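You operate a simulated robot arm through the tools that you are given. There is no shell and no other tool.

You run a simulated robot arm. Do the job below in one go: nothing can be reset, and whatever is moved stays where it is left.

JOB
Dose the grey mixing bucket with additive as the batch card says.
Fine: under the pump, pump valve open, full strokes, valve shut again, bucket back. Set down upright: grey mixing bucket. Where these are worked on the way, their far stop is far enough and under half their travel is too little: pump valve.

Only the result counts: the job must be done as asked and must still hold three seconds after the hand-in. Knocking over, shifting, dropping, spilling or breaking anything else fails it.

ROBOT AND FRAMES
A 7-joint arm with a two-finger parallel gripper, fixed in place. Base frame: the origin is on the floor under the middle of its stand, x ahead of it, y to its left, z up; the work surface is at about z = 86. Units: cm, degrees, N and s.
With the tool pointing down near the work surface it reaches from about 38 to 90 cm from the base axis. Its first joint turns from -115.0 to 115.0 degrees. Payload 3.91 kg.
Tool frame: the origin (TCP) lies between the finger pads and is the grasp point; the fingertips stand 3 cm ahead of it; z points along the fingers, y is the line along which they close. Largest opening 11 cm; finger width 2, thickness 1; the body of the gripper, 4.8 by 11.2 cm, starts 5.5 cm behind the TCP.
Orientation is told as [roll, pitch, yaw] about the base's x, y, z axes, in that order, counted from this pose: with the fingers straight down and closing along the base's y, the tool's x points along the base's -x, its y along +y and its z along -z.

CONTROLS
- The arm moves only by the tool nudge_tool. Its argument "steps" is a list that holds one entry, the list of rows, each a list of 6 numbers: the shift along the tool's x, y, z in m, then the turn, a rotation vector about the tool's x, y, z in degrees. In form: [[[tx, ty, tz, wx, wy, wz], ...]]. A call has 1 to 20 rows; each row shifts and turns the commanded pose from where the row before left it, along the tool's axes as they then stand. "fingers" is the opening, from 0 (shut) to 1 (fully open), set as the call begins (left out, the last holds). Rows are played at 5 a second. More than 5 cm and 8.6 degrees between two rows, or a gripper value outside its range, and nothing of the call is played. A pose out of reach is approached as far as the arm can. The call stops where the force on the tool passes 40 N (or 10 N more than at its start, if that is more) or the arm is blocked; 0.2 s more then pass. The fingers move at their own pace (about 15.3 cm/s each) and stop on an object; they squeeze with about 41 N. The grip force told is the motor's: it shows also when the fingers shut on nothing. Time passes only in rows, and 0.2 s behind the last, so rows that do not move let the fingers close. It gives the time, the measured TCP pose, the force on the tool (base axes), the opening and the grip force at its end, in the units of the frame above (readings bear some noise), with the torque about the TCP (base axes, N m) and any sound that the robot's microphone picked up, and new pictures: "show" is both (left out), scene, wrist or none.
- Cameras (640 x 400 px; columns grow to the right, rows downward): "scene" is fixed at [21.97, 64.92, 149.93]; the picture's right is [-0.82, -0.57, 0.00], its down [-0.25, 0.36, -0.90] and it looks along [0.51, -0.74, -0.44] (base axes); focal length 275 px, centre (320, 200). "wrist" rides on the gripper at [7.2, 1.7, -10.3] in the tool frame; the picture's right is [-0.23, 0.97, 0.00], its down [-0.76, -0.18, -0.62] and it looks along [-0.61, -0.14, 0.78] (tool axes); focal length 222 px, centre (320, 200). There is no depth. A picture from a camera that has moved, and an enlarged one, comes with that camera's place and axes in the base frame and with its lens.
- lift_body(by): slides the trunk up (or, below 0, down) by that many cm; the arm rides with it, the base frame stays. It gives what a move gives, with no picture.
- zoom(camera, box): a new picture of the part [left, top, right, bottom] of that camera's present view, enlarged. No time passes.
- hand_in(): hands the job in; it is judged then, once.

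Nothing tells you positions but the pictures and the camera data. Unless the task says otherwise, let go and move clear before handing in.

The tools are called after "Emit:" as a command line: name --argument value ..., lists and objects as JSON in quotes. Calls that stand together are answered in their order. nudge_tool: Moves the arm, as the interface text tells. Its arguments: {"type":"object","properties":{"steps":{"type":"array"},"fingers":{"type":"number"},"show":{"type":"string","enum":["both","scene","wrist","none"]}},"required":["steps"]} The other tools are called the same way: lift_body (by) moves the trunk up or down; zoom (camera, box) takes an enlarged picture of a part of a camera's view; hand_in () hands the job in.

At the start:

```text
clock: 0.0
tool_pos: [42.24, 19.76, 139.45]
tcp_rot: [0.0, -0.1, 0.0]
force: [0.1, -0.4, -0.2]
torque: [-0.02, 0.03, -0.02]
grip_width: 11.01
grip_force: 0.1
trunk travel left (down, up): [-90.0, 9.0]
```

scene: 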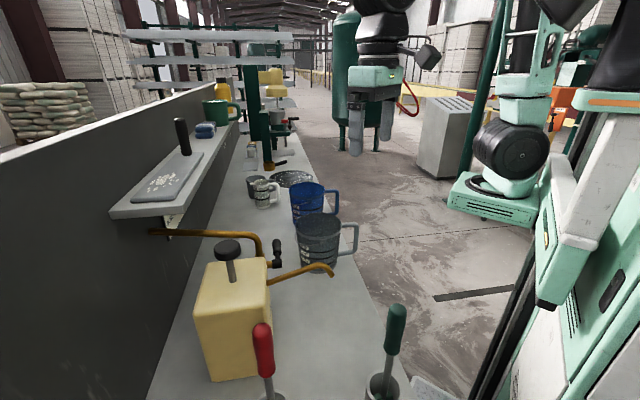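
wrist: 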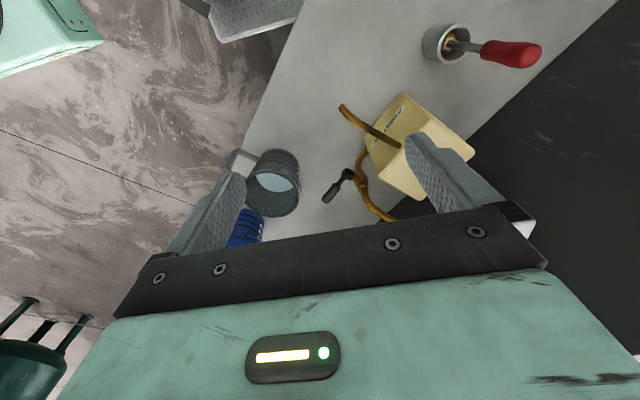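

I see a bench along a wall with a yellow dosing pump box (brown spout, black knob plunger), a grey bucket/mug with a side handle, a blue mug, a shelf, and brown pipe with a black valve. I'll zoom in to find the batch card and the details first.

Emit:
zoom --camera "scene" --box '[100, 100, 260, 200]'

Emit:
zoom --camera "scene" --box '[140, 200, 380, 350]'

Emit:
zoom --camera "scene" --box '[180, 250, 420, 400]'

Emit:
zoom --camera "wrist" --box '[200, 80, 480, 255]'

Emit:
zoom --camera "scene" --box '[230, 150, 390, 250]'

```text
4.00 times, centred on (180, 150) of scene
camera zoom: at [21.97, 64.92, 149.93], right [-0.82, -0.57, 0.0], down [-0.25, 0.36, -0.9], along [0.51, -0.74, -0.44], focal length 1101 px, centre (880, 400)
```

zoom: 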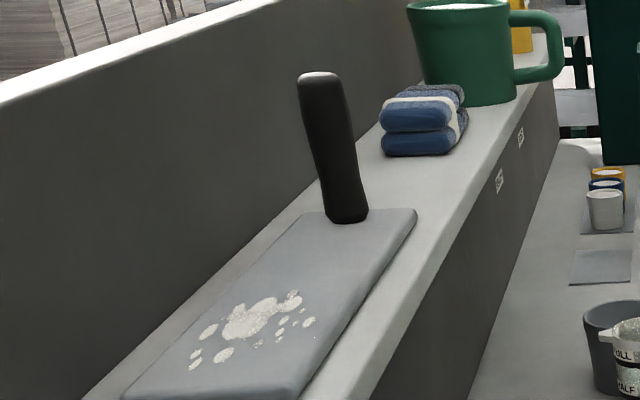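

```text
2.67 times, centred on (260, 275) of scene
camera zoom: at [21.97, 64.92, 149.93], right [-0.82, -0.57, 0.0], down [-0.25, 0.36, -0.9], along [0.51, -0.74, -0.44], focal length 734 px, centre (480, 0)
```

zoom: 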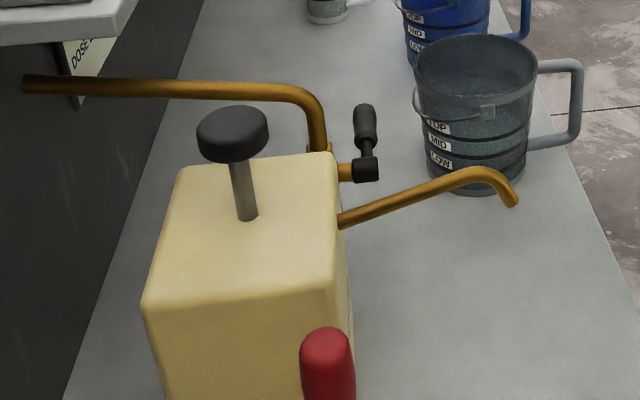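

```text
2.67 times, centred on (300, 325) of scene
camera zoom: at [21.97, 64.92, 149.93], right [-0.82, -0.57, 0.0], down [-0.25, 0.36, -0.9], along [0.51, -0.74, -0.44], focal length 734 px, centre (373, -133)
```

zoom: 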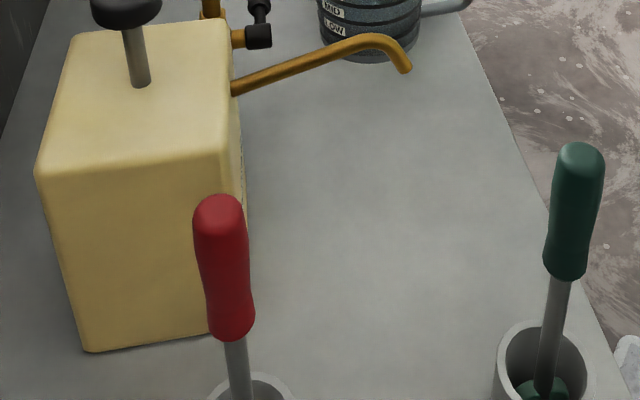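

```text
2.29 times, centred on (340, 168) of wrist
camera zoom: at [34.97, 21.4, 149.84], right [0.23, 0.97, 0.0], down [0.76, -0.18, 0.62], along [0.61, -0.14, -0.78], focal length 508 px, centre (274, 274)
```

zoom: 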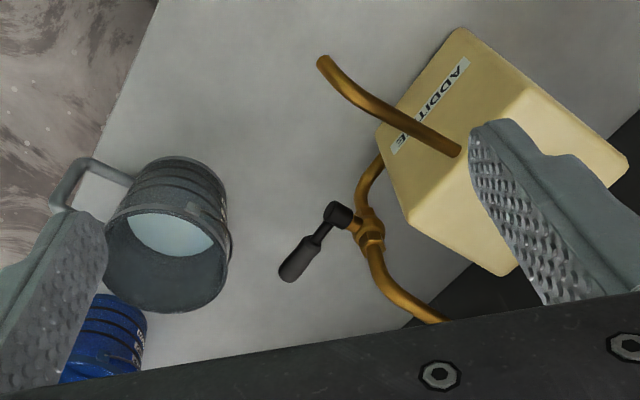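

```text
4.00 times, centred on (310, 200) of scene
camera zoom: at [21.97, 64.92, 149.93], right [-0.82, -0.57, 0.0], down [-0.25, 0.36, -0.9], along [0.51, -0.74, -0.44], focal length 1101 px, centre (360, 200)
```

zoom: 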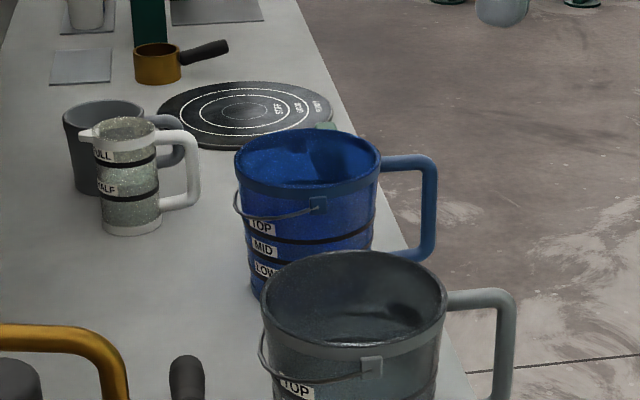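

There's a card on the wall under the shelf whose lettering starts "DOSE…"; I zoom on it and on the surroundings.

Emit:
zoom --camera "scene" --box '[150, 205, 206, 240]'

Emit:
zoom --camera "scene" --box '[200, 60, 320, 135]'

Emit:
zoom --camera "scene" --box '[220, 120, 316, 180]'

```text
11.43 times, centred on (178, 222) of scene
camera zoom: at [21.97, 64.92, 149.93], right [-0.82, -0.57, 0.0], down [-0.25, 0.36, -0.9], along [0.51, -0.74, -0.44], focal length 3145 px, centre (1943, -57)
```

zoom: 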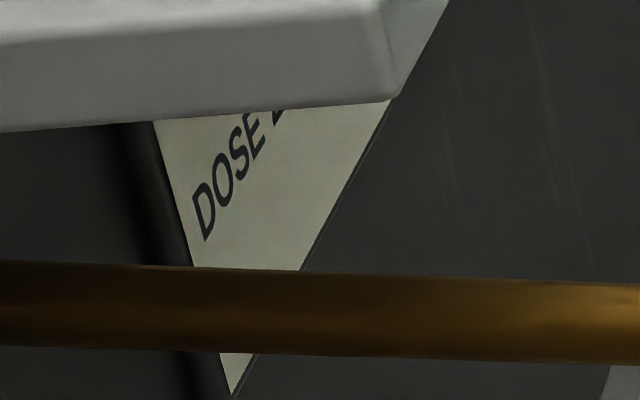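

```text
5.33 times, centred on (260, 98) of scene
camera zoom: at [21.97, 64.92, 149.93], right [-0.82, -0.57, 0.0], down [-0.25, 0.36, -0.9], along [0.51, -0.74, -0.44], focal length 1468 px, centre (640, 747)
```

zoom: 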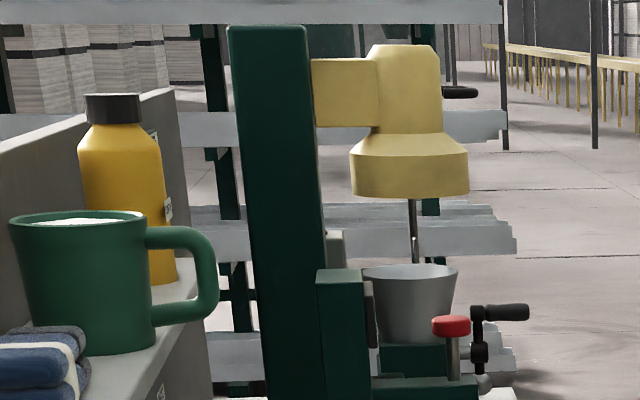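

```text
6.67 times, centred on (268, 150) of scene
camera zoom: at [21.97, 64.92, 149.93], right [-0.82, -0.57, 0.0], down [-0.25, 0.36, -0.9], along [0.51, -0.74, -0.44], focal length 1834 px, centre (667, 533)
```

zoom: 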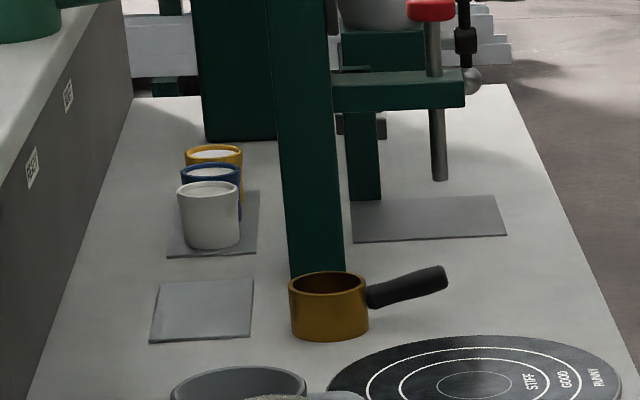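

The scene: bench runs diagonally (45°); grey bucket at about (66, 1), pump spout tip at about (48, 22.5, 106), valve lever pivot near (66.6, 21.6, 100), and a batch card on the wall under the shelf near (100, 29, 110). First I turn the wrist camera up to look under the shelf and read the card.

Emit:
nudge_tool --steps '[[[-0.02, -0.033, 0, 0, 0, -7.7], [-0.02, -0.033, 0, 0, 0, -7.7], [-0.02, -0.03, 0, 0, 0, -7.7], [0, 0, 0, 0, -8.5, 0], [0, 0, 0, 0, -8.5, 0], [0, 0, 0, 0, -8.5, 0], [0, 0, 0, 0, -8.5, 0], [0, 0, 0, 0, -8.5, 0]]]' --fingers 1

```text
clock: 1.8
tool_pos: [49.35, 11.21, 139.44]
tcp_rot: [0.1, -42.5, 23.2]
force: [-0.3, 1.1, 0.2]
torque: [-0.04, 0.02, -0.03]
grip_width: 10.98
grip_force: 0.1
trunk travel left (down, up): [-90.0, 9.0]
camera wrist: at [37.38, 7.85, 142.21], right [-0.23, 0.96, 0.15], down [0.2, -0.11, 0.97], along [0.95, 0.26, -0.17], focal length 222 px, centre (320, 200)
```

scene: 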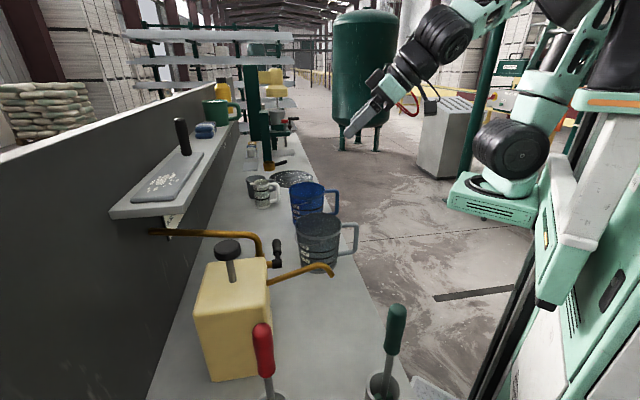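
wrist: 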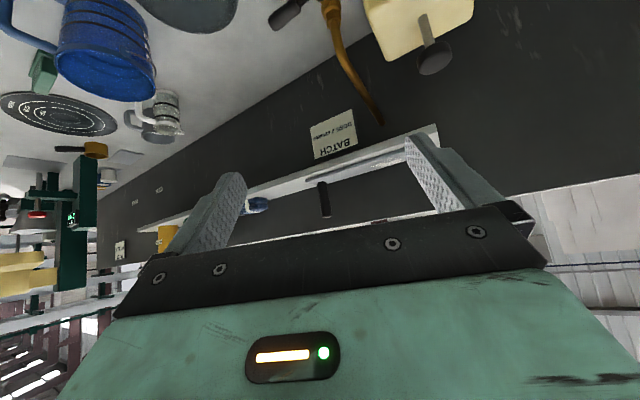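

The card is now visible upside-down at about (333,133) in the wrist view. I zoom on it, and on other labels.

Emit:
zoom --camera "wrist" --box '[300, 105, 368, 165]'

Emit:
zoom --camera "wrist" --box '[240, 0, 480, 130]'

Emit:
zoom --camera "wrist" --box '[0, 0, 240, 150]'

```text
6.67 times, centred on (334, 135) of wrist
camera zoom: at [37.38, 7.85, 142.21], right [-0.23, 0.96, 0.15], down [0.2, -0.11, 0.97], along [0.95, 0.26, -0.17], focal length 1481 px, centre (227, 633)
```

zoom: 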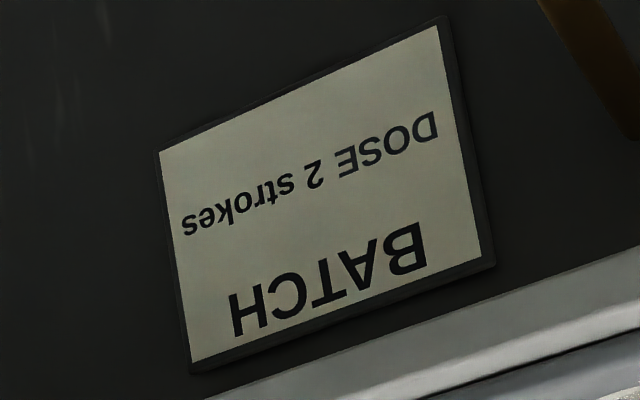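

```text
2.67 times, centred on (360, 65) of wrist
camera zoom: at [37.38, 7.85, 142.21], right [-0.23, 0.96, 0.15], down [0.2, -0.11, 0.97], along [0.95, 0.26, -0.17], focal length 592 px, centre (213, 560)
```

zoom: 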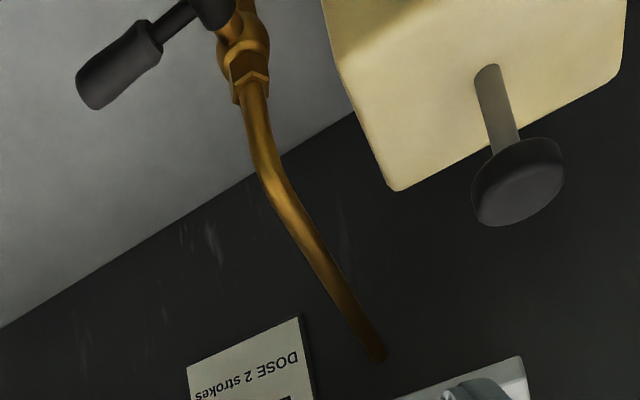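

```text
2.67 times, centred on (120, 75) of wrist
camera zoom: at [37.38, 7.85, 142.21], right [-0.23, 0.96, 0.15], down [0.2, -0.11, 0.97], along [0.95, 0.26, -0.17], focal length 592 px, centre (853, 533)
```

zoom: 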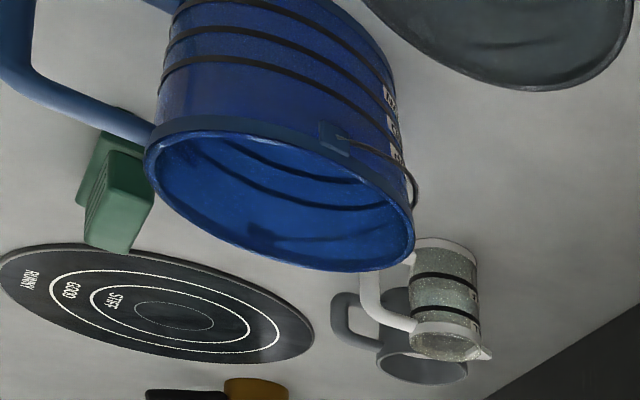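

The card reads "BATCH – DOSE 2 strokes". Next I level the tool again, yaw it to 45° (closing along the bench's length) and look at the grey bucket and its handle more closely.

Emit:
nudge_tool --steps '[[[0, 0, 0, 0, 8.5, 0], [0, 0, 0, 0, 8.5, 0], [0, 0, 0, 0, 8.5, 0], [0, 0, 0, 0, 8.5, 0], [0, 0, 0, 0, 8.5, 0], [0.0167, -0.044, 0, 0, 0, 0], [0.0167, -0.044, 0, 0, 0, 0], [0.0167, -0.044, 0, 0, 0, 0], [0, 0, 0, 0, 0, -7.3], [0, 0, 0, 0, 0, -7.3], [0, 0, 0.03, 0, 0, -7.3], [0, 0, 0.04, 0, 0, 0]]]'

```text
clock: 4.4
tool_pos: [50.02, -2.99, 132.59]
tcp_rot: [0.0, 0.0, 45.1]
force: [-0.9, 0.9, -0.2]
torque: [-0.01, -0.04, 0.0]
grip_width: 10.98
grip_force: 0.1
trunk travel left (down, up): [-90.0, 9.0]
camera wrist: at [43.65, -7.05, 142.91], right [-0.53, 0.85, 0.0], down [0.66, 0.41, 0.62], along [0.53, 0.33, -0.78], focal length 222 px, centre (320, 200)
```

scene: 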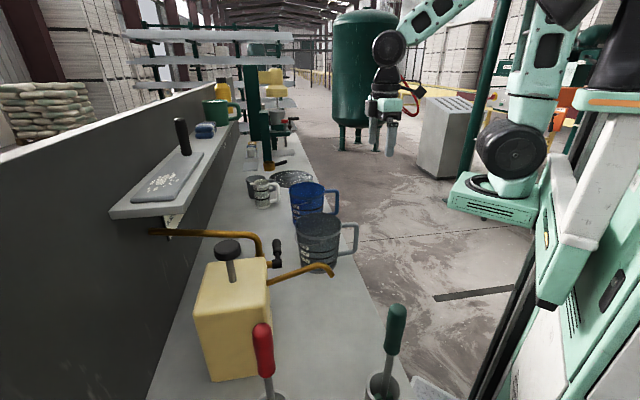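
wrist: 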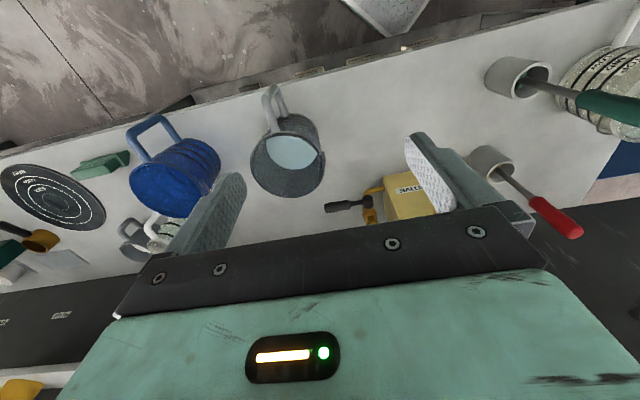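

Emit:
zoom --camera "wrist" --box '[210, 60, 370, 220]'

Emit:
zoom --camera "wrist" --box '[300, 120, 460, 220]'

Emit:
zoom --camera "scene" --box '[280, 200, 376, 280]'

Emit:
zoom --camera "scene" --box '[220, 220, 348, 300]'

```text
2.50 times, centred on (290, 140) of wrist
camera zoom: at [43.65, -7.05, 142.91], right [-0.53, 0.85, 0.0], down [0.66, 0.41, 0.62], along [0.53, 0.33, -0.78], focal length 555 px, centre (395, 350)
```

zoom: 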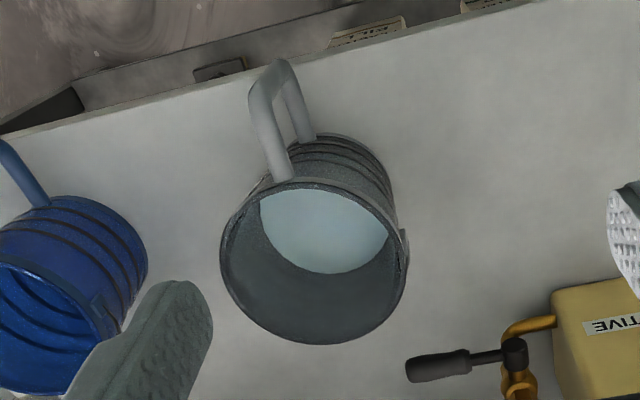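

```text
4.00 times, centred on (380, 170) of wrist
camera zoom: at [43.65, -7.05, 142.91], right [-0.53, 0.85, 0.0], down [0.66, 0.41, 0.62], along [0.53, 0.33, -0.78], focal length 888 px, centre (80, 320)
```

zoom: 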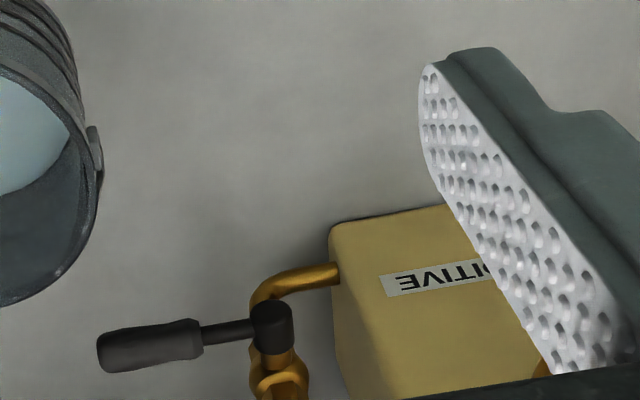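

```text
5.00 times, centred on (328, 240) of scene
camera zoom: at [21.97, 64.92, 149.93], right [-0.82, -0.57, 0.0], down [-0.25, 0.36, -0.9], along [0.51, -0.74, -0.44], focal length 1376 px, centre (280, 0)
```

zoom: 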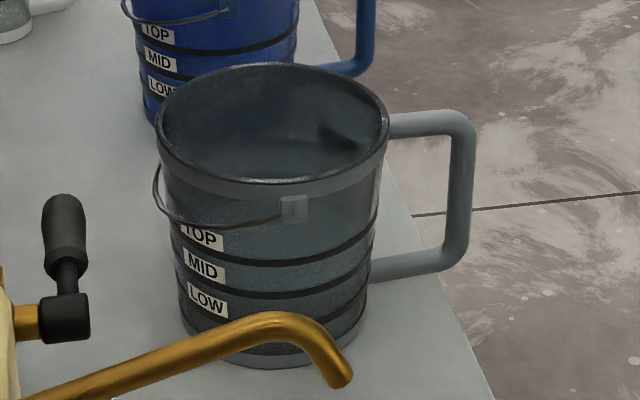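

```text
5.00 times, centred on (284, 260) of scene
camera zoom: at [21.97, 64.92, 149.93], right [-0.82, -0.57, 0.0], down [-0.25, 0.36, -0.9], along [0.51, -0.74, -0.44], focal length 1376 px, centre (500, -100)
```

zoom: 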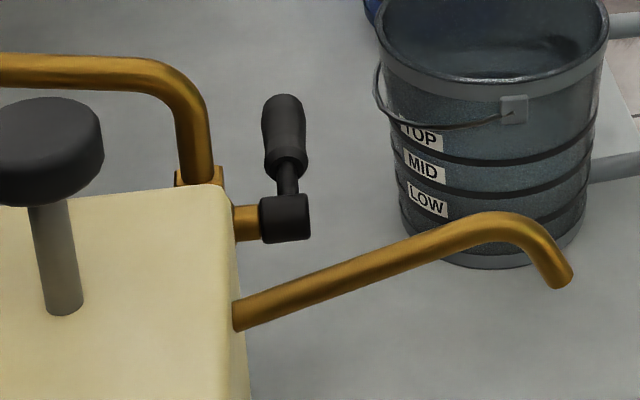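

The card says 2 strokes. I place the grey bucket's centre at about (67.5, -0.4) with its handle pointing toward the robot edge of the bench at about (58.4, -9.5, top bar z≈101). I'll hover over the handle to check it.

Emit:
nudge_tool --steps '[[[-0.0044, -0.035, 0.02, 0, 0, 0], [-0.0044, -0.035, 0.03, 0, 0, 0], [-0.0044, -0.035, 0.03, 0, 0, 0], [0, 0, 0.04, 0, 0, 0], [0, 0, 0.02, 0, 0, 0], [0, 0, 0, 0, 0, 0]]]'

```text
clock: 5.8
tool_pos: [58.25, -9.37, 118.38]
tcp_rot: [-0.1, 0.1, 45.0]
force: [0.1, 0.0, -0.5]
torque: [0.01, -0.01, -0.03]
grip_width: 10.99
grip_force: 0.0
trunk travel left (down, up): [-90.0, 9.0]
camera wrist: at [52.01, -13.43, 128.79], right [-0.53, 0.85, 0.0], down [0.66, 0.41, 0.62], along [0.53, 0.33, -0.78], focal length 222 px, centre (320, 200)
```

scene: 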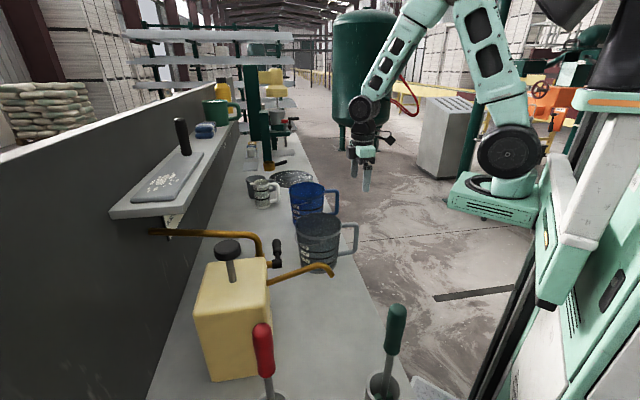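
wrist: 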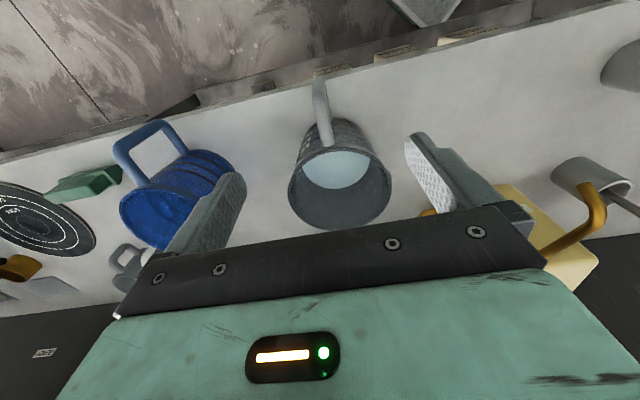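

Emit:
zoom --camera "wrist" --box '[260, 50, 420, 150]'

Emit:
zoom --camera "scene" --box '[290, 130, 450, 280]'

```text
4.00 times, centred on (340, 100) of wrist
camera zoom: at [52.01, -13.43, 128.79], right [-0.53, 0.85, 0.0], down [0.66, 0.41, 0.62], along [0.53, 0.33, -0.78], focal length 888 px, centre (240, 600)
```

zoom: 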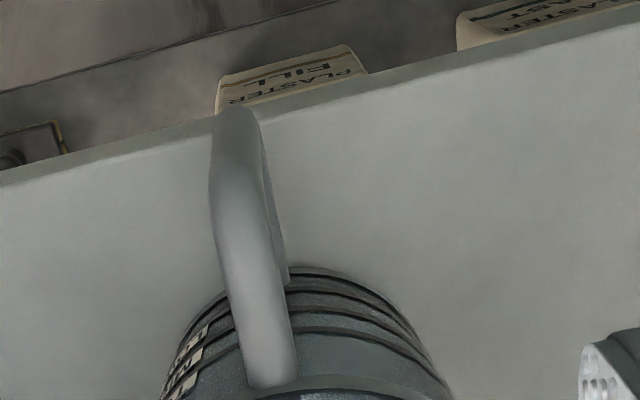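

```text
2.67 times, centred on (370, 205) of scene
camera zoom: at [21.97, 64.92, 149.93], right [-0.82, -0.57, 0.0], down [-0.25, 0.36, -0.9], along [0.51, -0.74, -0.44], focal length 734 px, centre (187, 187)
```

zoom: 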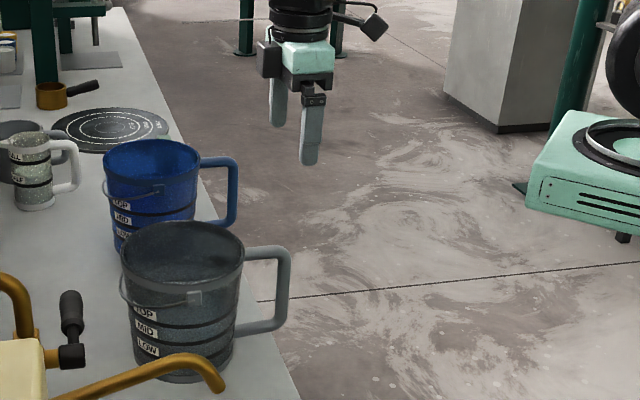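

The handle lies in the vertical plane through s≈48 (direction straight toward the robot), its upright bar directly under the gripper. I descend with open fingers around the upright bar.

Emit:
nudge_tool --steps '[[[0, -0.002, 0.04, 0, 0, 0], [0, 0, 0.04, 0, 0, 0], [0, 0, 0.04, 0, 0, 0], [0, 0, 0.03, 0, 0, 0], [0, 0, 0.03, 0, 0, 0], [0, 0, 0.02, 0, 0, 0], [0, 0, 0.009, 0, 0, 0], [0, 0, 0, 0, 0, 0]]]'

```text
clock: 7.6
tool_pos: [58.35, -9.59, 97.56]
tcp_rot: [0.0, 0.0, 45.0]
force: [-0.3, 0.2, -0.3]
torque: [0.02, 0.0, 0.0]
grip_width: 11.0
grip_force: 0.0
trunk travel left (down, up): [-90.0, 9.0]
camera wrist: at [52.14, -13.61, 107.93], right [-0.53, 0.85, 0.0], down [0.66, 0.41, 0.62], along [0.53, 0.33, -0.78], focal length 222 px, centre (320, 200)
```

scene: 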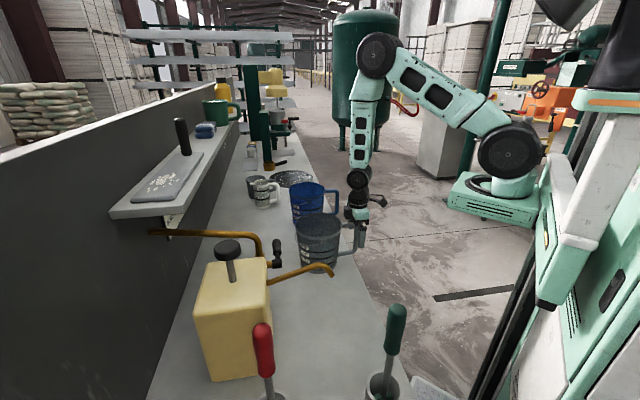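
wrist: 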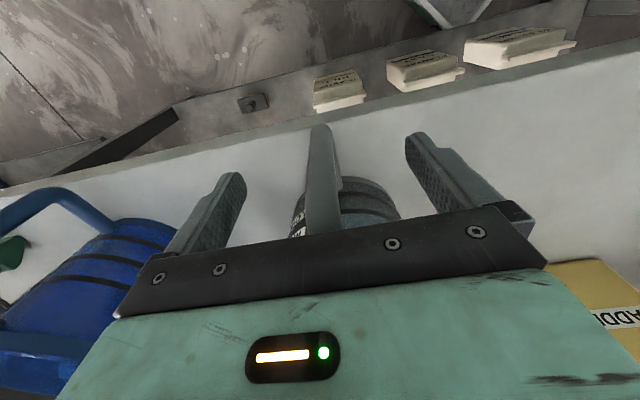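

Emit:
zoom --camera "wrist" --box '[200, 100, 456, 260]'

Emit:
zoom --camera "scene" --box '[300, 170, 412, 270]'

```text
2.50 times, centred on (328, 180) of wrist
camera zoom: at [52.14, -13.61, 107.93], right [-0.53, 0.85, 0.0], down [0.66, 0.41, 0.62], along [0.53, 0.33, -0.78], focal length 555 px, centre (300, 250)
```

zoom: 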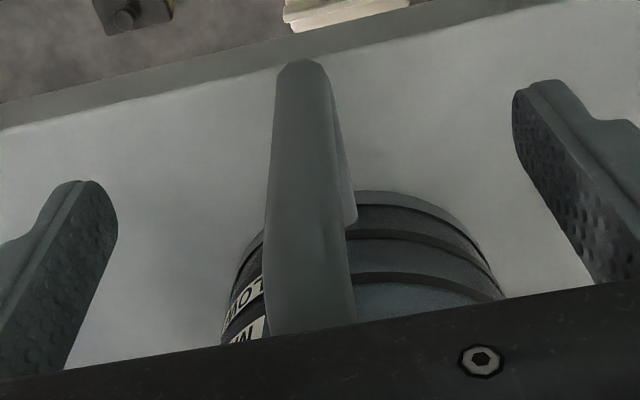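

```text
4.00 times, centred on (356, 220) of scene
camera zoom: at [21.97, 64.92, 149.93], right [-0.82, -0.57, 0.0], down [-0.25, 0.36, -0.9], along [0.51, -0.74, -0.44], focal length 1101 px, centre (176, 120)
```

zoom: 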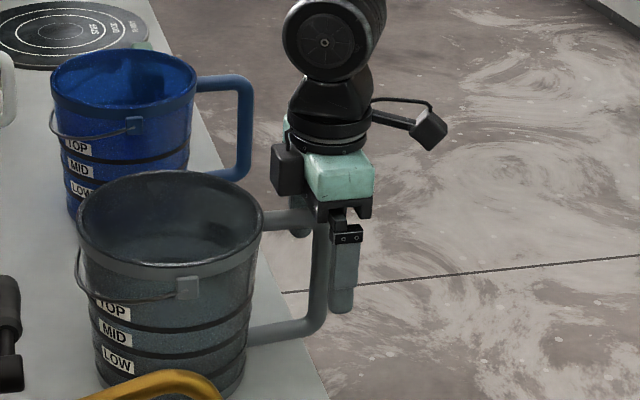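

The upright handle bar sits centred between the fingers. I close on it now.

Emit:
nudge_tool --steps '[[[0, 0, 0, 0, 0, 0], [0, 0, 0, 0, 0, 0], [0, 0, 0, 0, 0, 0], [0, 0, 0, 0, 0, 0]]]' --fingers 0

```text
clock: 8.6
tool_pos: [58.43, -9.66, 97.62]
tcp_rot: [0.0, 0.0, 44.9]
force: [-1.0, -0.4, 0.1]
torque: [-0.11, 0.07, 0.04]
grip_width: 1.76
grip_force: 40.8
trunk travel left (down, up): [-90.0, 9.0]
camera wrist: at [52.13, -13.62, 107.96], right [-0.53, 0.85, 0.0], down [0.66, 0.41, 0.62], along [0.53, 0.33, -0.78], focal length 222 px, centre (320, 200)
```

scene: 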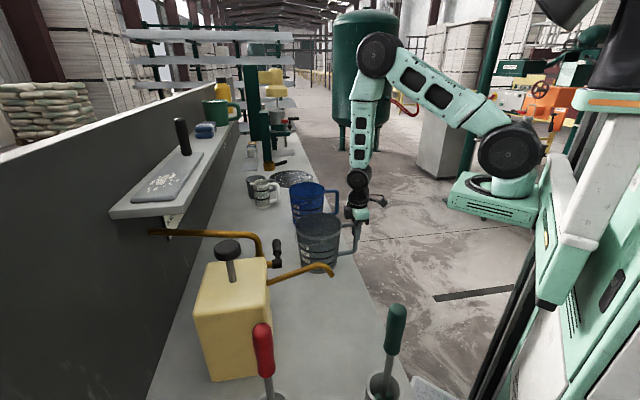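
wrist: 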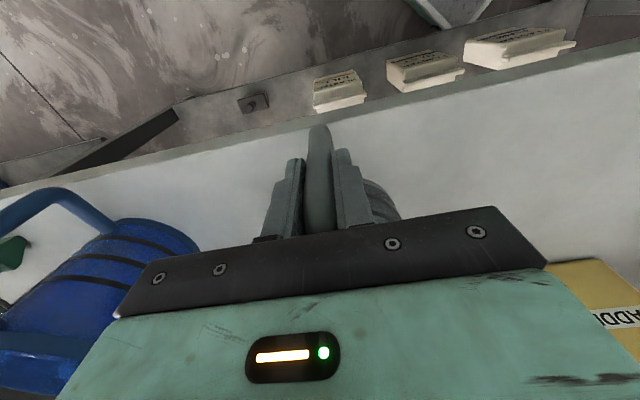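

Gripped (1.76 cm bar). I test a short drag along the bench to see how the bucket behaves (force and tilt) before the long slide.

Emit:
nudge_tool --steps '[[[0, 0.005, 0, 0, 0, 0], [0, 0.005, 0, 0, 0, 0], [0, 0.01, 0, 0, 0, 0]]]'

Emit:
zoom --camera "scene" --box '[280, 190, 392, 290]'

```text
clock: 9.4
tool_pos: [56.95, -8.2, 97.56]
tcp_rot: [0.1, 0.0, 45.1]
force: [-0.2, 0.0, -0.9]
torque: [-0.22, 0.08, 0.03]
grip_width: 1.76
grip_force: 41.8
trunk travel left (down, up): [-90.0, 9.0]
camera wrist: at [50.7, -12.16, 107.96], right [-0.53, 0.85, 0.0], down [0.66, 0.41, 0.62], along [0.53, 0.33, -0.78], focal length 222 px, centre (320, 200)
```

scene: 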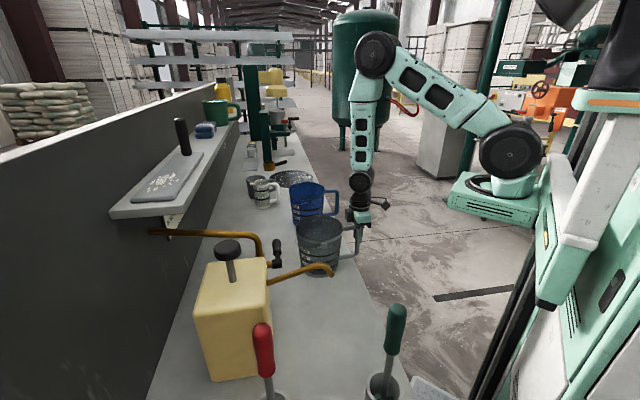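
wrist: 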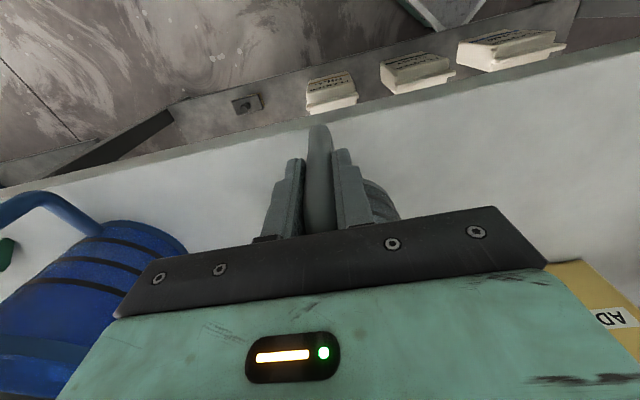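

```text
4.00 times, centred on (336, 240) of scene
camera zoom: at [21.97, 64.92, 149.93], right [-0.82, -0.57, 0.0], down [-0.25, 0.36, -0.9], along [0.51, -0.74, -0.44], focal length 1101 px, centre (256, 40)
```

zoom: 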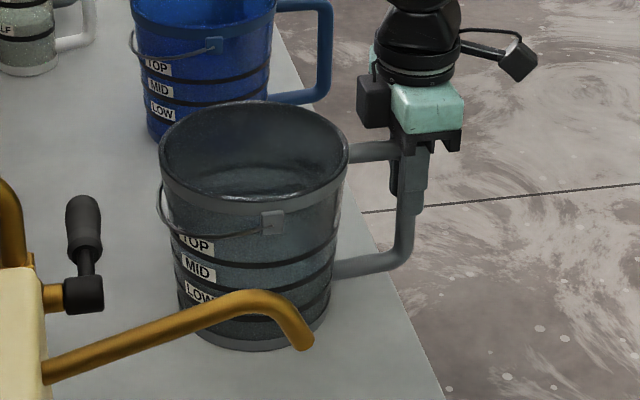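

The bucket slides easily and stays upright and flat. I continue the slide toward the spout, in steady small steps.

Emit:
nudge_tool --steps '[[[-0.001, 0.01, 0, 0, 0, 0], [-0.001, 0.014, 0, 0, 0, 0], [-0.001, 0.014, 0, 0, 0, 0], [-0.001, 0.014, 0, 0, 0, 0], [-0.001, 0.014, 0, 0, 0, 0], [-0.001, 0.014, 0, 0, 0, 0], [-0.001, 0.014, 0, 0, 0, 0], [-0.001, 0.014, 0, 0, 0, 0], [-0.001, 0.014, 0, 0, 0, 0], [-0.001, 0.01, 0, 0, 0, 0]]]'

Emit:
zoom --camera "scene" --box '[220, 190, 396, 300]'

```text
clock: 11.6
tool_pos: [48.4, 1.85, 97.66]
tcp_rot: [0.0, 0.1, 45.1]
force: [0.2, -0.4, -0.4]
torque: [-0.07, -0.04, 0.03]
grip_width: 1.75
grip_force: 41.3
trunk travel left (down, up): [-90.0, 9.0]
camera wrist: at [42.1, -2.16, 107.98], right [-0.53, 0.85, 0.0], down [0.66, 0.41, 0.62], along [0.53, 0.33, -0.78], focal length 222 px, centre (320, 200)
```

scene: 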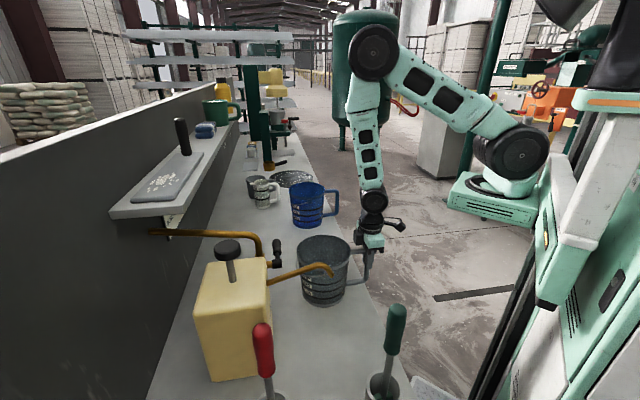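
wrist: 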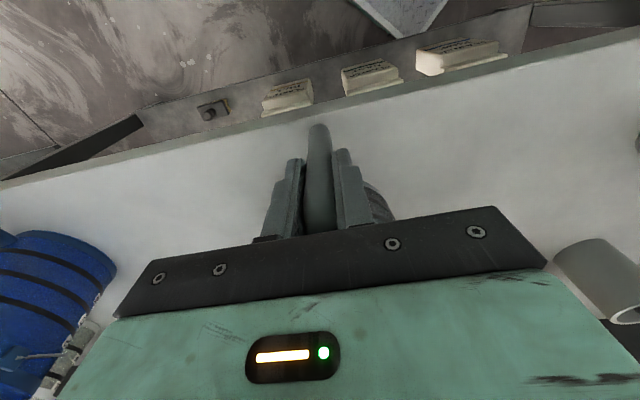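

```text
3.64 times, centred on (308, 245) of scene
camera zoom: at [21.97, 64.92, 149.93], right [-0.82, -0.57, 0.0], down [-0.25, 0.36, -0.9], along [0.51, -0.74, -0.44], focal length 1001 px, centre (364, 36)
```

zoom: 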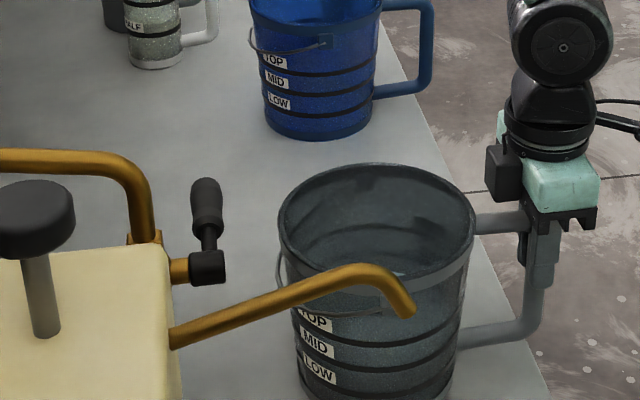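

Halfway there and the bucket stays flat. I slide the remaining distance.

Emit:
nudge_tool --steps '[[[-0.0014, 0.01, 0, 0, 0, 0], [-0.0014, 0.014, 0, 0, 0, 0], [-0.0014, 0.014, 0, 0, 0, 0], [-0.0014, 0.014, 0, 0, 0, 0], [-0.0014, 0.014, 0, 0, 0, 0], [-0.0014, 0.014, 0, 0, 0, 0], [-0.0014, 0.014, 0, 0, 0, 0], [-0.0014, 0.014, 0, 0, 0, 0], [-0.0014, 0.014, 0, 0, 0, 0], [-0.0014, 0.014, 0, 0, 0, 0], [0, 0.011, 0, 0, 0, 0], [0, 0, 0, 0, 0, 0]]]'

Emit:
zoom --camera "scene" --box '[220, 220, 412, 340]'

```text
clock: 14.2
tool_pos: [38.93, 13.3, 97.51]
tcp_rot: [0.0, 0.0, 45.0]
force: [0.9, -1.7, 4.2]
torque: [0.22, 0.13, -0.18]
grip_width: 1.79
grip_force: 40.9
trunk travel left (down, up): [-90.0, 9.0]
camera wrist: at [32.65, 9.24, 107.89], right [-0.53, 0.85, 0.0], down [0.66, 0.41, 0.62], along [0.53, 0.33, -0.78], focal length 222 px, centre (320, 200)
```

scene: 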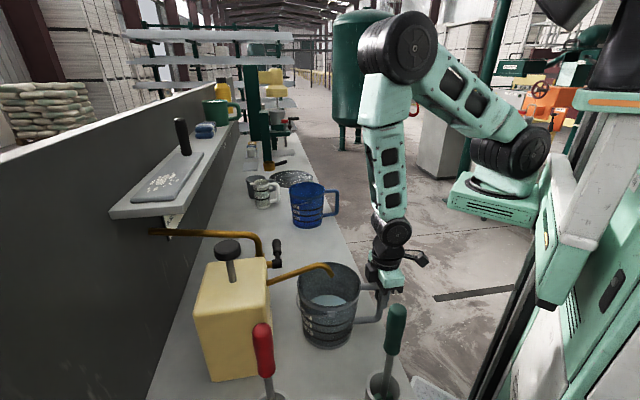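
wrist: 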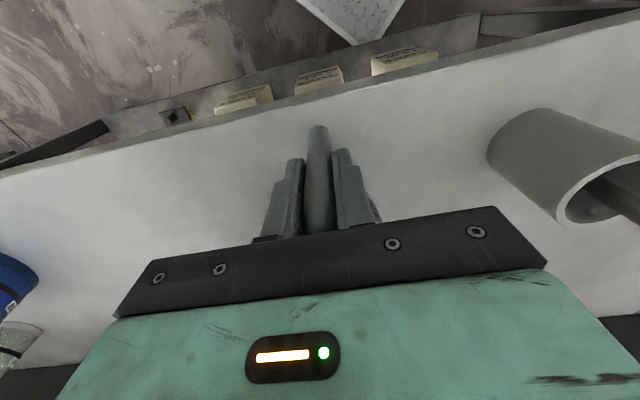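

```text
3.33 times, centred on (316, 280) of scene
camera zoom: at [21.97, 64.92, 149.93], right [-0.82, -0.57, 0.0], down [-0.25, 0.36, -0.9], along [0.51, -0.74, -0.44], focal length 917 px, centre (333, -67)
```

zoom: 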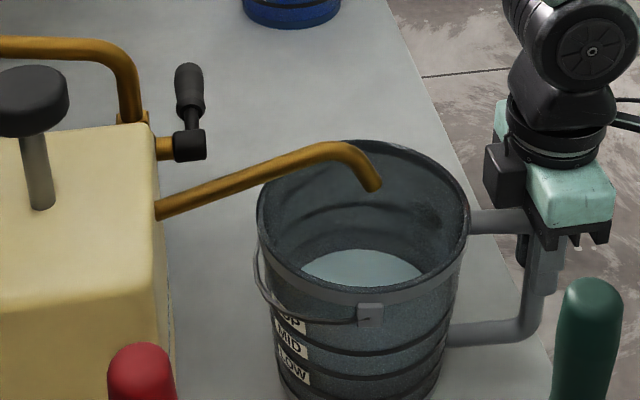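

The bucket is now centred under the spout tip (spout at s≈18, n≈50). I let go and rise clear of the handle.

Emit:
nudge_tool --steps '[[[0, 0, 0, 0, 0, 0], [0, 0, 0, 0, 0, 0], [0, 0, -0.01, 0, 0, 0], [0, 0, -0.03, 0, 0, 0], [0, 0, -0.04, 0, 0, 0], [0, 0, -0.04, 0, 0, 0], [0, 0, -0.04, 0, 0, 0], [0, 0, -0.04, 0, 0, 0], [0, 0, 0, 0, 0, 0]]]' --fingers 0.5

Emit:
zoom --camera "scene" --box '[220, 220, 412, 340]'

```text
clock: 16.2
tool_pos: [39.11, 13.19, 117.69]
tcp_rot: [-0.1, -0.1, 45.0]
force: [0.2, -0.3, -0.3]
torque: [0.05, -0.01, 0.0]
grip_width: 5.49
grip_force: 0.0
trunk travel left (down, up): [-90.0, 9.0]
camera wrist: at [32.72, 9.13, 128.02], right [-0.53, 0.85, 0.0], down [0.66, 0.41, 0.62], along [0.53, 0.33, -0.78], focal length 222 px, centre (320, 200)
```

scene: 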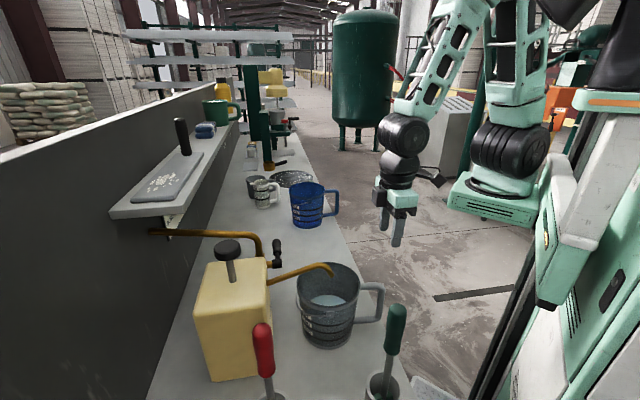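
wrist: 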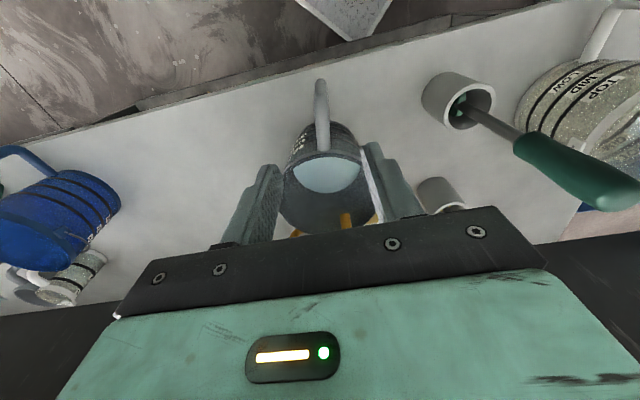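

```text
3.33 times, centred on (316, 280) of scene
camera zoom: at [21.97, 64.92, 149.93], right [-0.82, -0.57, 0.0], down [-0.25, 0.36, -0.9], along [0.51, -0.74, -0.44], focal length 917 px, centre (333, -67)
```

zoom: 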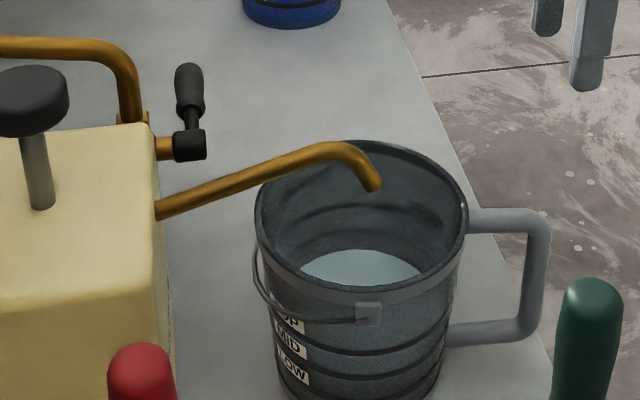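

Bucket stands upright under the spout. Now I move over to look at the valve lever closely.

Emit:
nudge_tool --steps '[[[-0.0189, -0.0377, 0, 0, 0, 0], [-0.0189, -0.0377, 0, 0, 0, 0], [-0.0189, -0.0377, 0, 0, 0, 0], [0, 0, 0.02, 0, -8, 0], [0, 0, 0, 0, 0, 0]]]' --fingers 1

Emit:
zoom --camera "wrist" --box '[240, 100, 440, 225]'

```text
clock: 17.4
tool_pos: [51.1, 9.22, 115.66]
tcp_rot: [0.0, -8.1, 45.0]
force: [-0.1, -0.4, -0.7]
torque: [0.03, 0.0, 0.0]
grip_width: 11.02
grip_force: 0.0
trunk travel left (down, up): [-90.0, 9.0]
camera wrist: at [43.83, 4.25, 124.82], right [-0.53, 0.85, 0.03], down [0.6, 0.35, 0.72], along [0.6, 0.4, -0.69], focal length 222 px, centre (320, 200)
```

scene: 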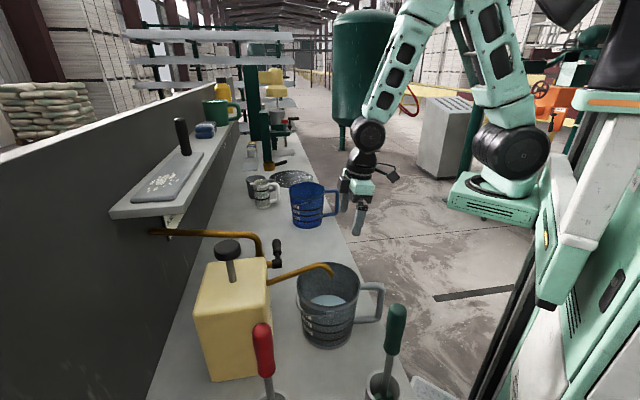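
wrist: 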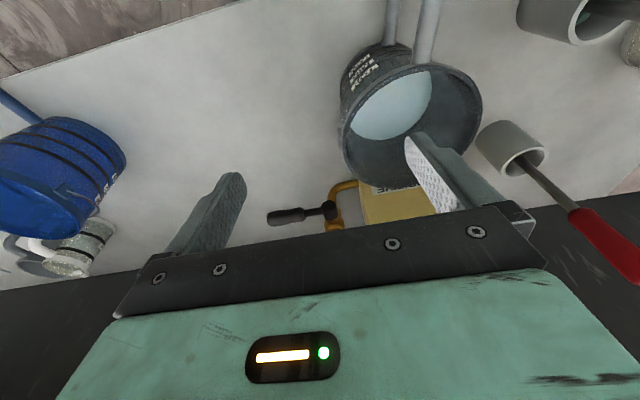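

```text
3.20 times, centred on (340, 162) of wrist
camera zoom: at [43.83, 4.25, 124.82], right [-0.53, 0.85, 0.03], down [0.6, 0.35, 0.72], along [0.6, 0.4, -0.69], focal length 711 px, centre (256, 320)
```

zoom: 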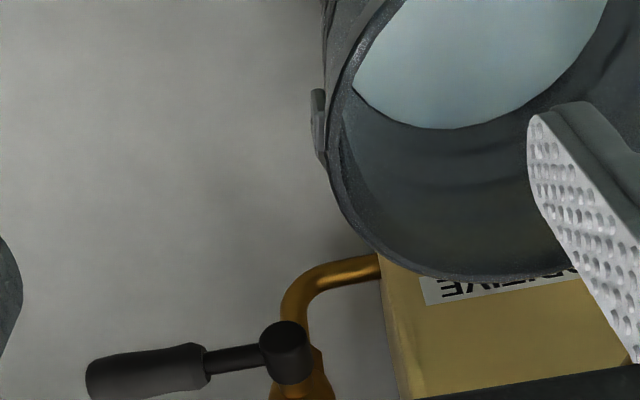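

The valve lever lies horizontal, pointing along the bench away from the pump, pivot near s≈32, n≈62, z≈100, its axis toward the robot. I close the fingers into a stick, tilt the tool outward and hover just above the lever's grip.

Emit:
nudge_tool --steps '[[[0, 0, 0, 0, -8.4, 0], [0, 0, 0, 0, -8.4, 0], [0, 0, 0, 0, -8.4, 0], [0, 0, 0, 0, -8.4, 0], [0, 0, 0, 0, -8.4, 0], [-0.0173, -0.0198, 0.032, 0, 0, 0], [-0.0173, -0.0198, 0.032, 0, 0, 0], [-0.0173, -0.0198, 0.032, 0, 0, 0], [-0.0173, -0.0198, 0.032, 0, 0, 0], [-0.0173, -0.0198, 0.032, 0, 0, 0], [0, 0, 0, 0, 0, 0]]]' --fingers 0

Emit:
zoom --camera "wrist" --box '[200, 60, 480, 235]'

Emit:
zoom --camera "scene" --box '[200, 200, 376, 310]'

```text
clock: 19.8
tool_pos: [76.83, 18.81, 111.57]
tcp_rot: [-0.1, -50.0, 45.0]
force: [-0.1, 0.8, -0.2]
torque: [0.02, 0.0, -0.03]
grip_width: 0.01
grip_force: 37.3
out of reach, approached as far as the arm can: row 2, 3, 4, 5
trunk travel left (down, up): [-90.0, 9.0]
camera wrist: at [66.83, 10.92, 112.77], right [-0.59, 0.79, 0.17], down [0.13, -0.12, 0.98], along [0.8, 0.6, -0.04], focal length 222 px, centre (320, 200)
```

scene: 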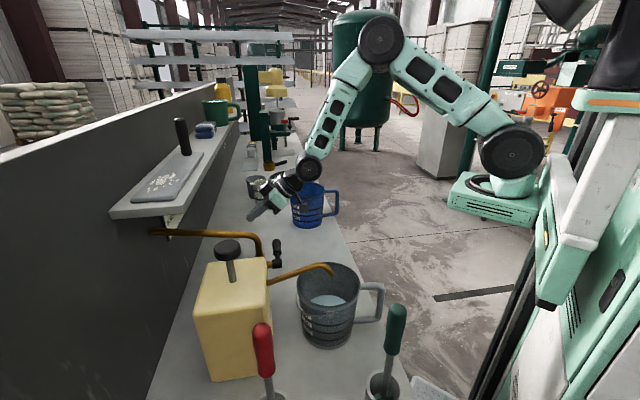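
wrist: 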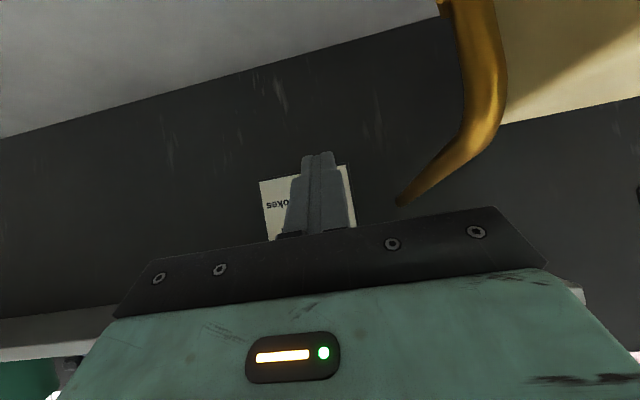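

```text
2.29 times, centred on (340, 148) of wrist
camera zoom: at [66.83, 10.92, 112.77], right [-0.59, 0.79, 0.17], down [0.13, -0.12, 0.98], along [0.8, 0.6, -0.04], focal length 508 px, centre (274, 320)
```

zoom: 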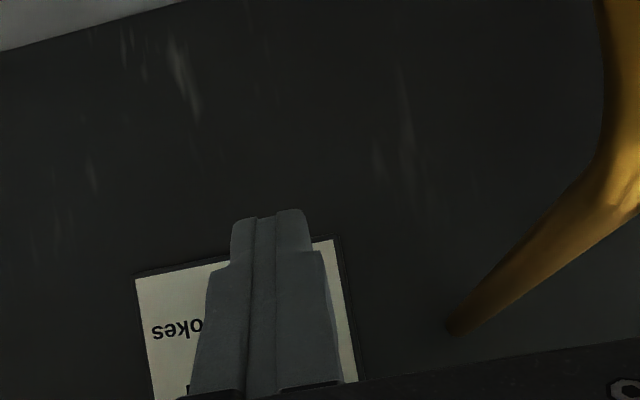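

```text
3.64 times, centred on (288, 255) of scene
camera zoom: at [21.97, 64.92, 149.93], right [-0.82, -0.57, 0.0], down [-0.25, 0.36, -0.9], along [0.51, -0.74, -0.44], focal length 1001 px, centre (436, 0)
```

zoom: 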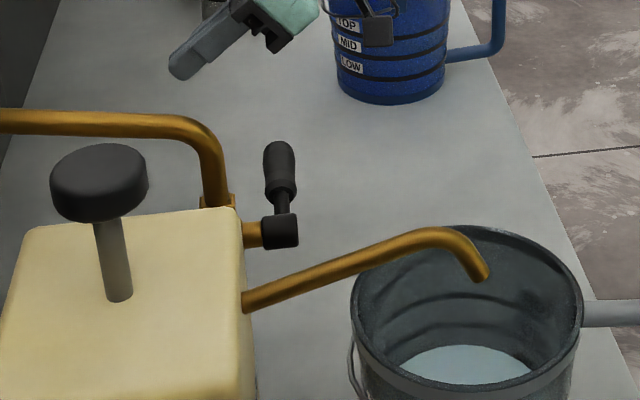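

The pose drifted outward (pitching was momentarily out of reach), so the tool is at n≈67.6 rather than 60.5, but clear of everything. I pull it back to be directly above the lever's grip.

Emit:
nudge_tool --steps '[[[0.0228, 0.005, -0.0272, 0, 0, 0], [0.0228, 0.005, -0.0272, 0, 0, 0], [0, 0, 0, 0, 0, 0]]]'

Emit:
zoom --camera "scene" --box '[200, 200, 376, 310]'

Emit:
zoom --camera "wrist" --box '[200, 0, 520, 200]'

```text
clock: 20.6
tool_pos: [71.14, 14.47, 111.7]
tcp_rot: [-0.1, -50.0, 45.0]
force: [-0.2, -0.3, -0.7]
torque: [0.0, 0.0, 0.0]
grip_width: 0.01
grip_force: 38.0
trunk travel left (down, up): [-90.0, 9.0]
camera wrist: at [61.09, 6.62, 112.85], right [-0.59, 0.79, 0.17], down [0.13, -0.12, 0.98], along [0.8, 0.6, -0.04], focal length 222 px, centre (320, 200)
```

scene: 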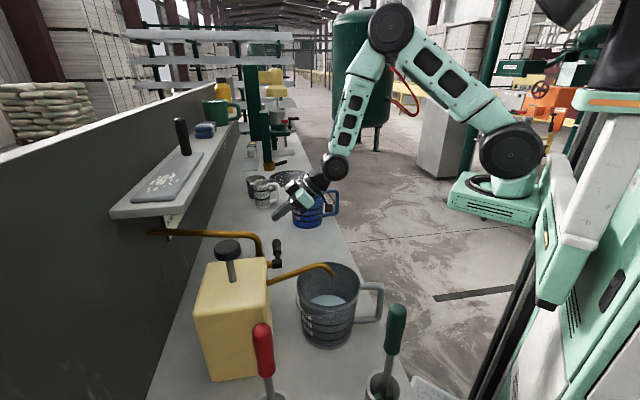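
wrist: 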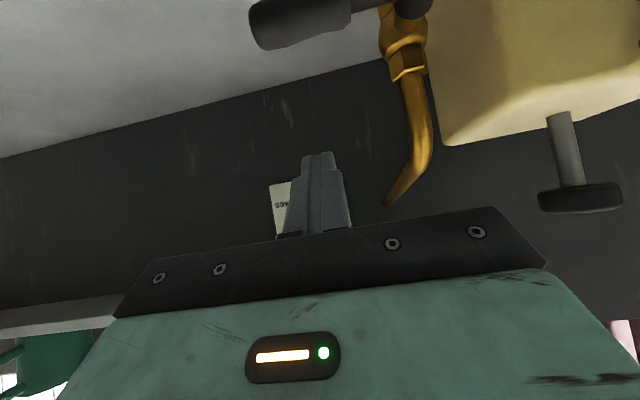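

```text
3.64 times, centred on (288, 255) of scene
camera zoom: at [21.97, 64.92, 149.93], right [-0.82, -0.57, 0.0], down [-0.25, 0.36, -0.9], along [0.51, -0.74, -0.44], focal length 1001 px, centre (436, 0)
```

zoom: 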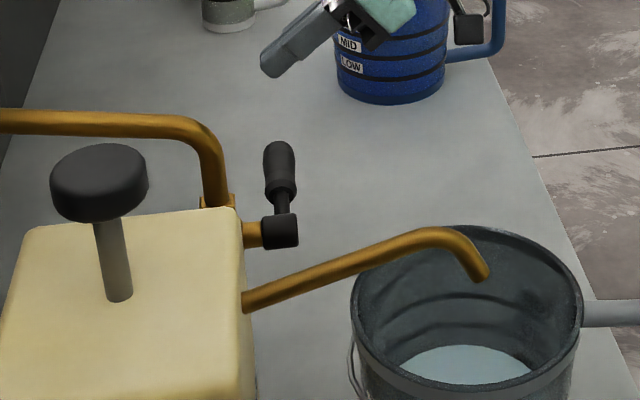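

```text
2.00 times, centred on (360, 100) of wrist
camera zoom: at [61.09, 6.62, 112.85], right [-0.59, 0.79, 0.17], down [0.13, -0.12, 0.98], along [0.8, 0.6, -0.04], focal length 444 px, centre (240, 400)
```

zoom: 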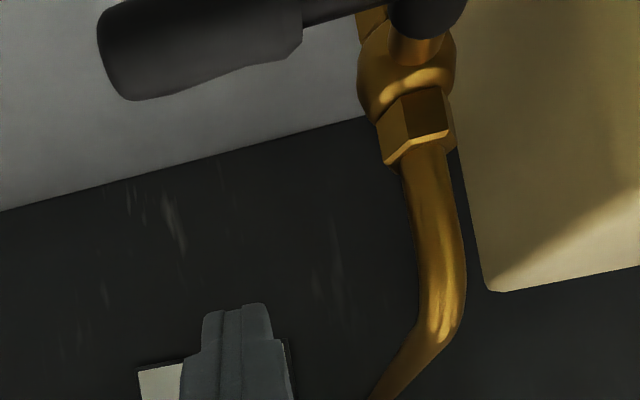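

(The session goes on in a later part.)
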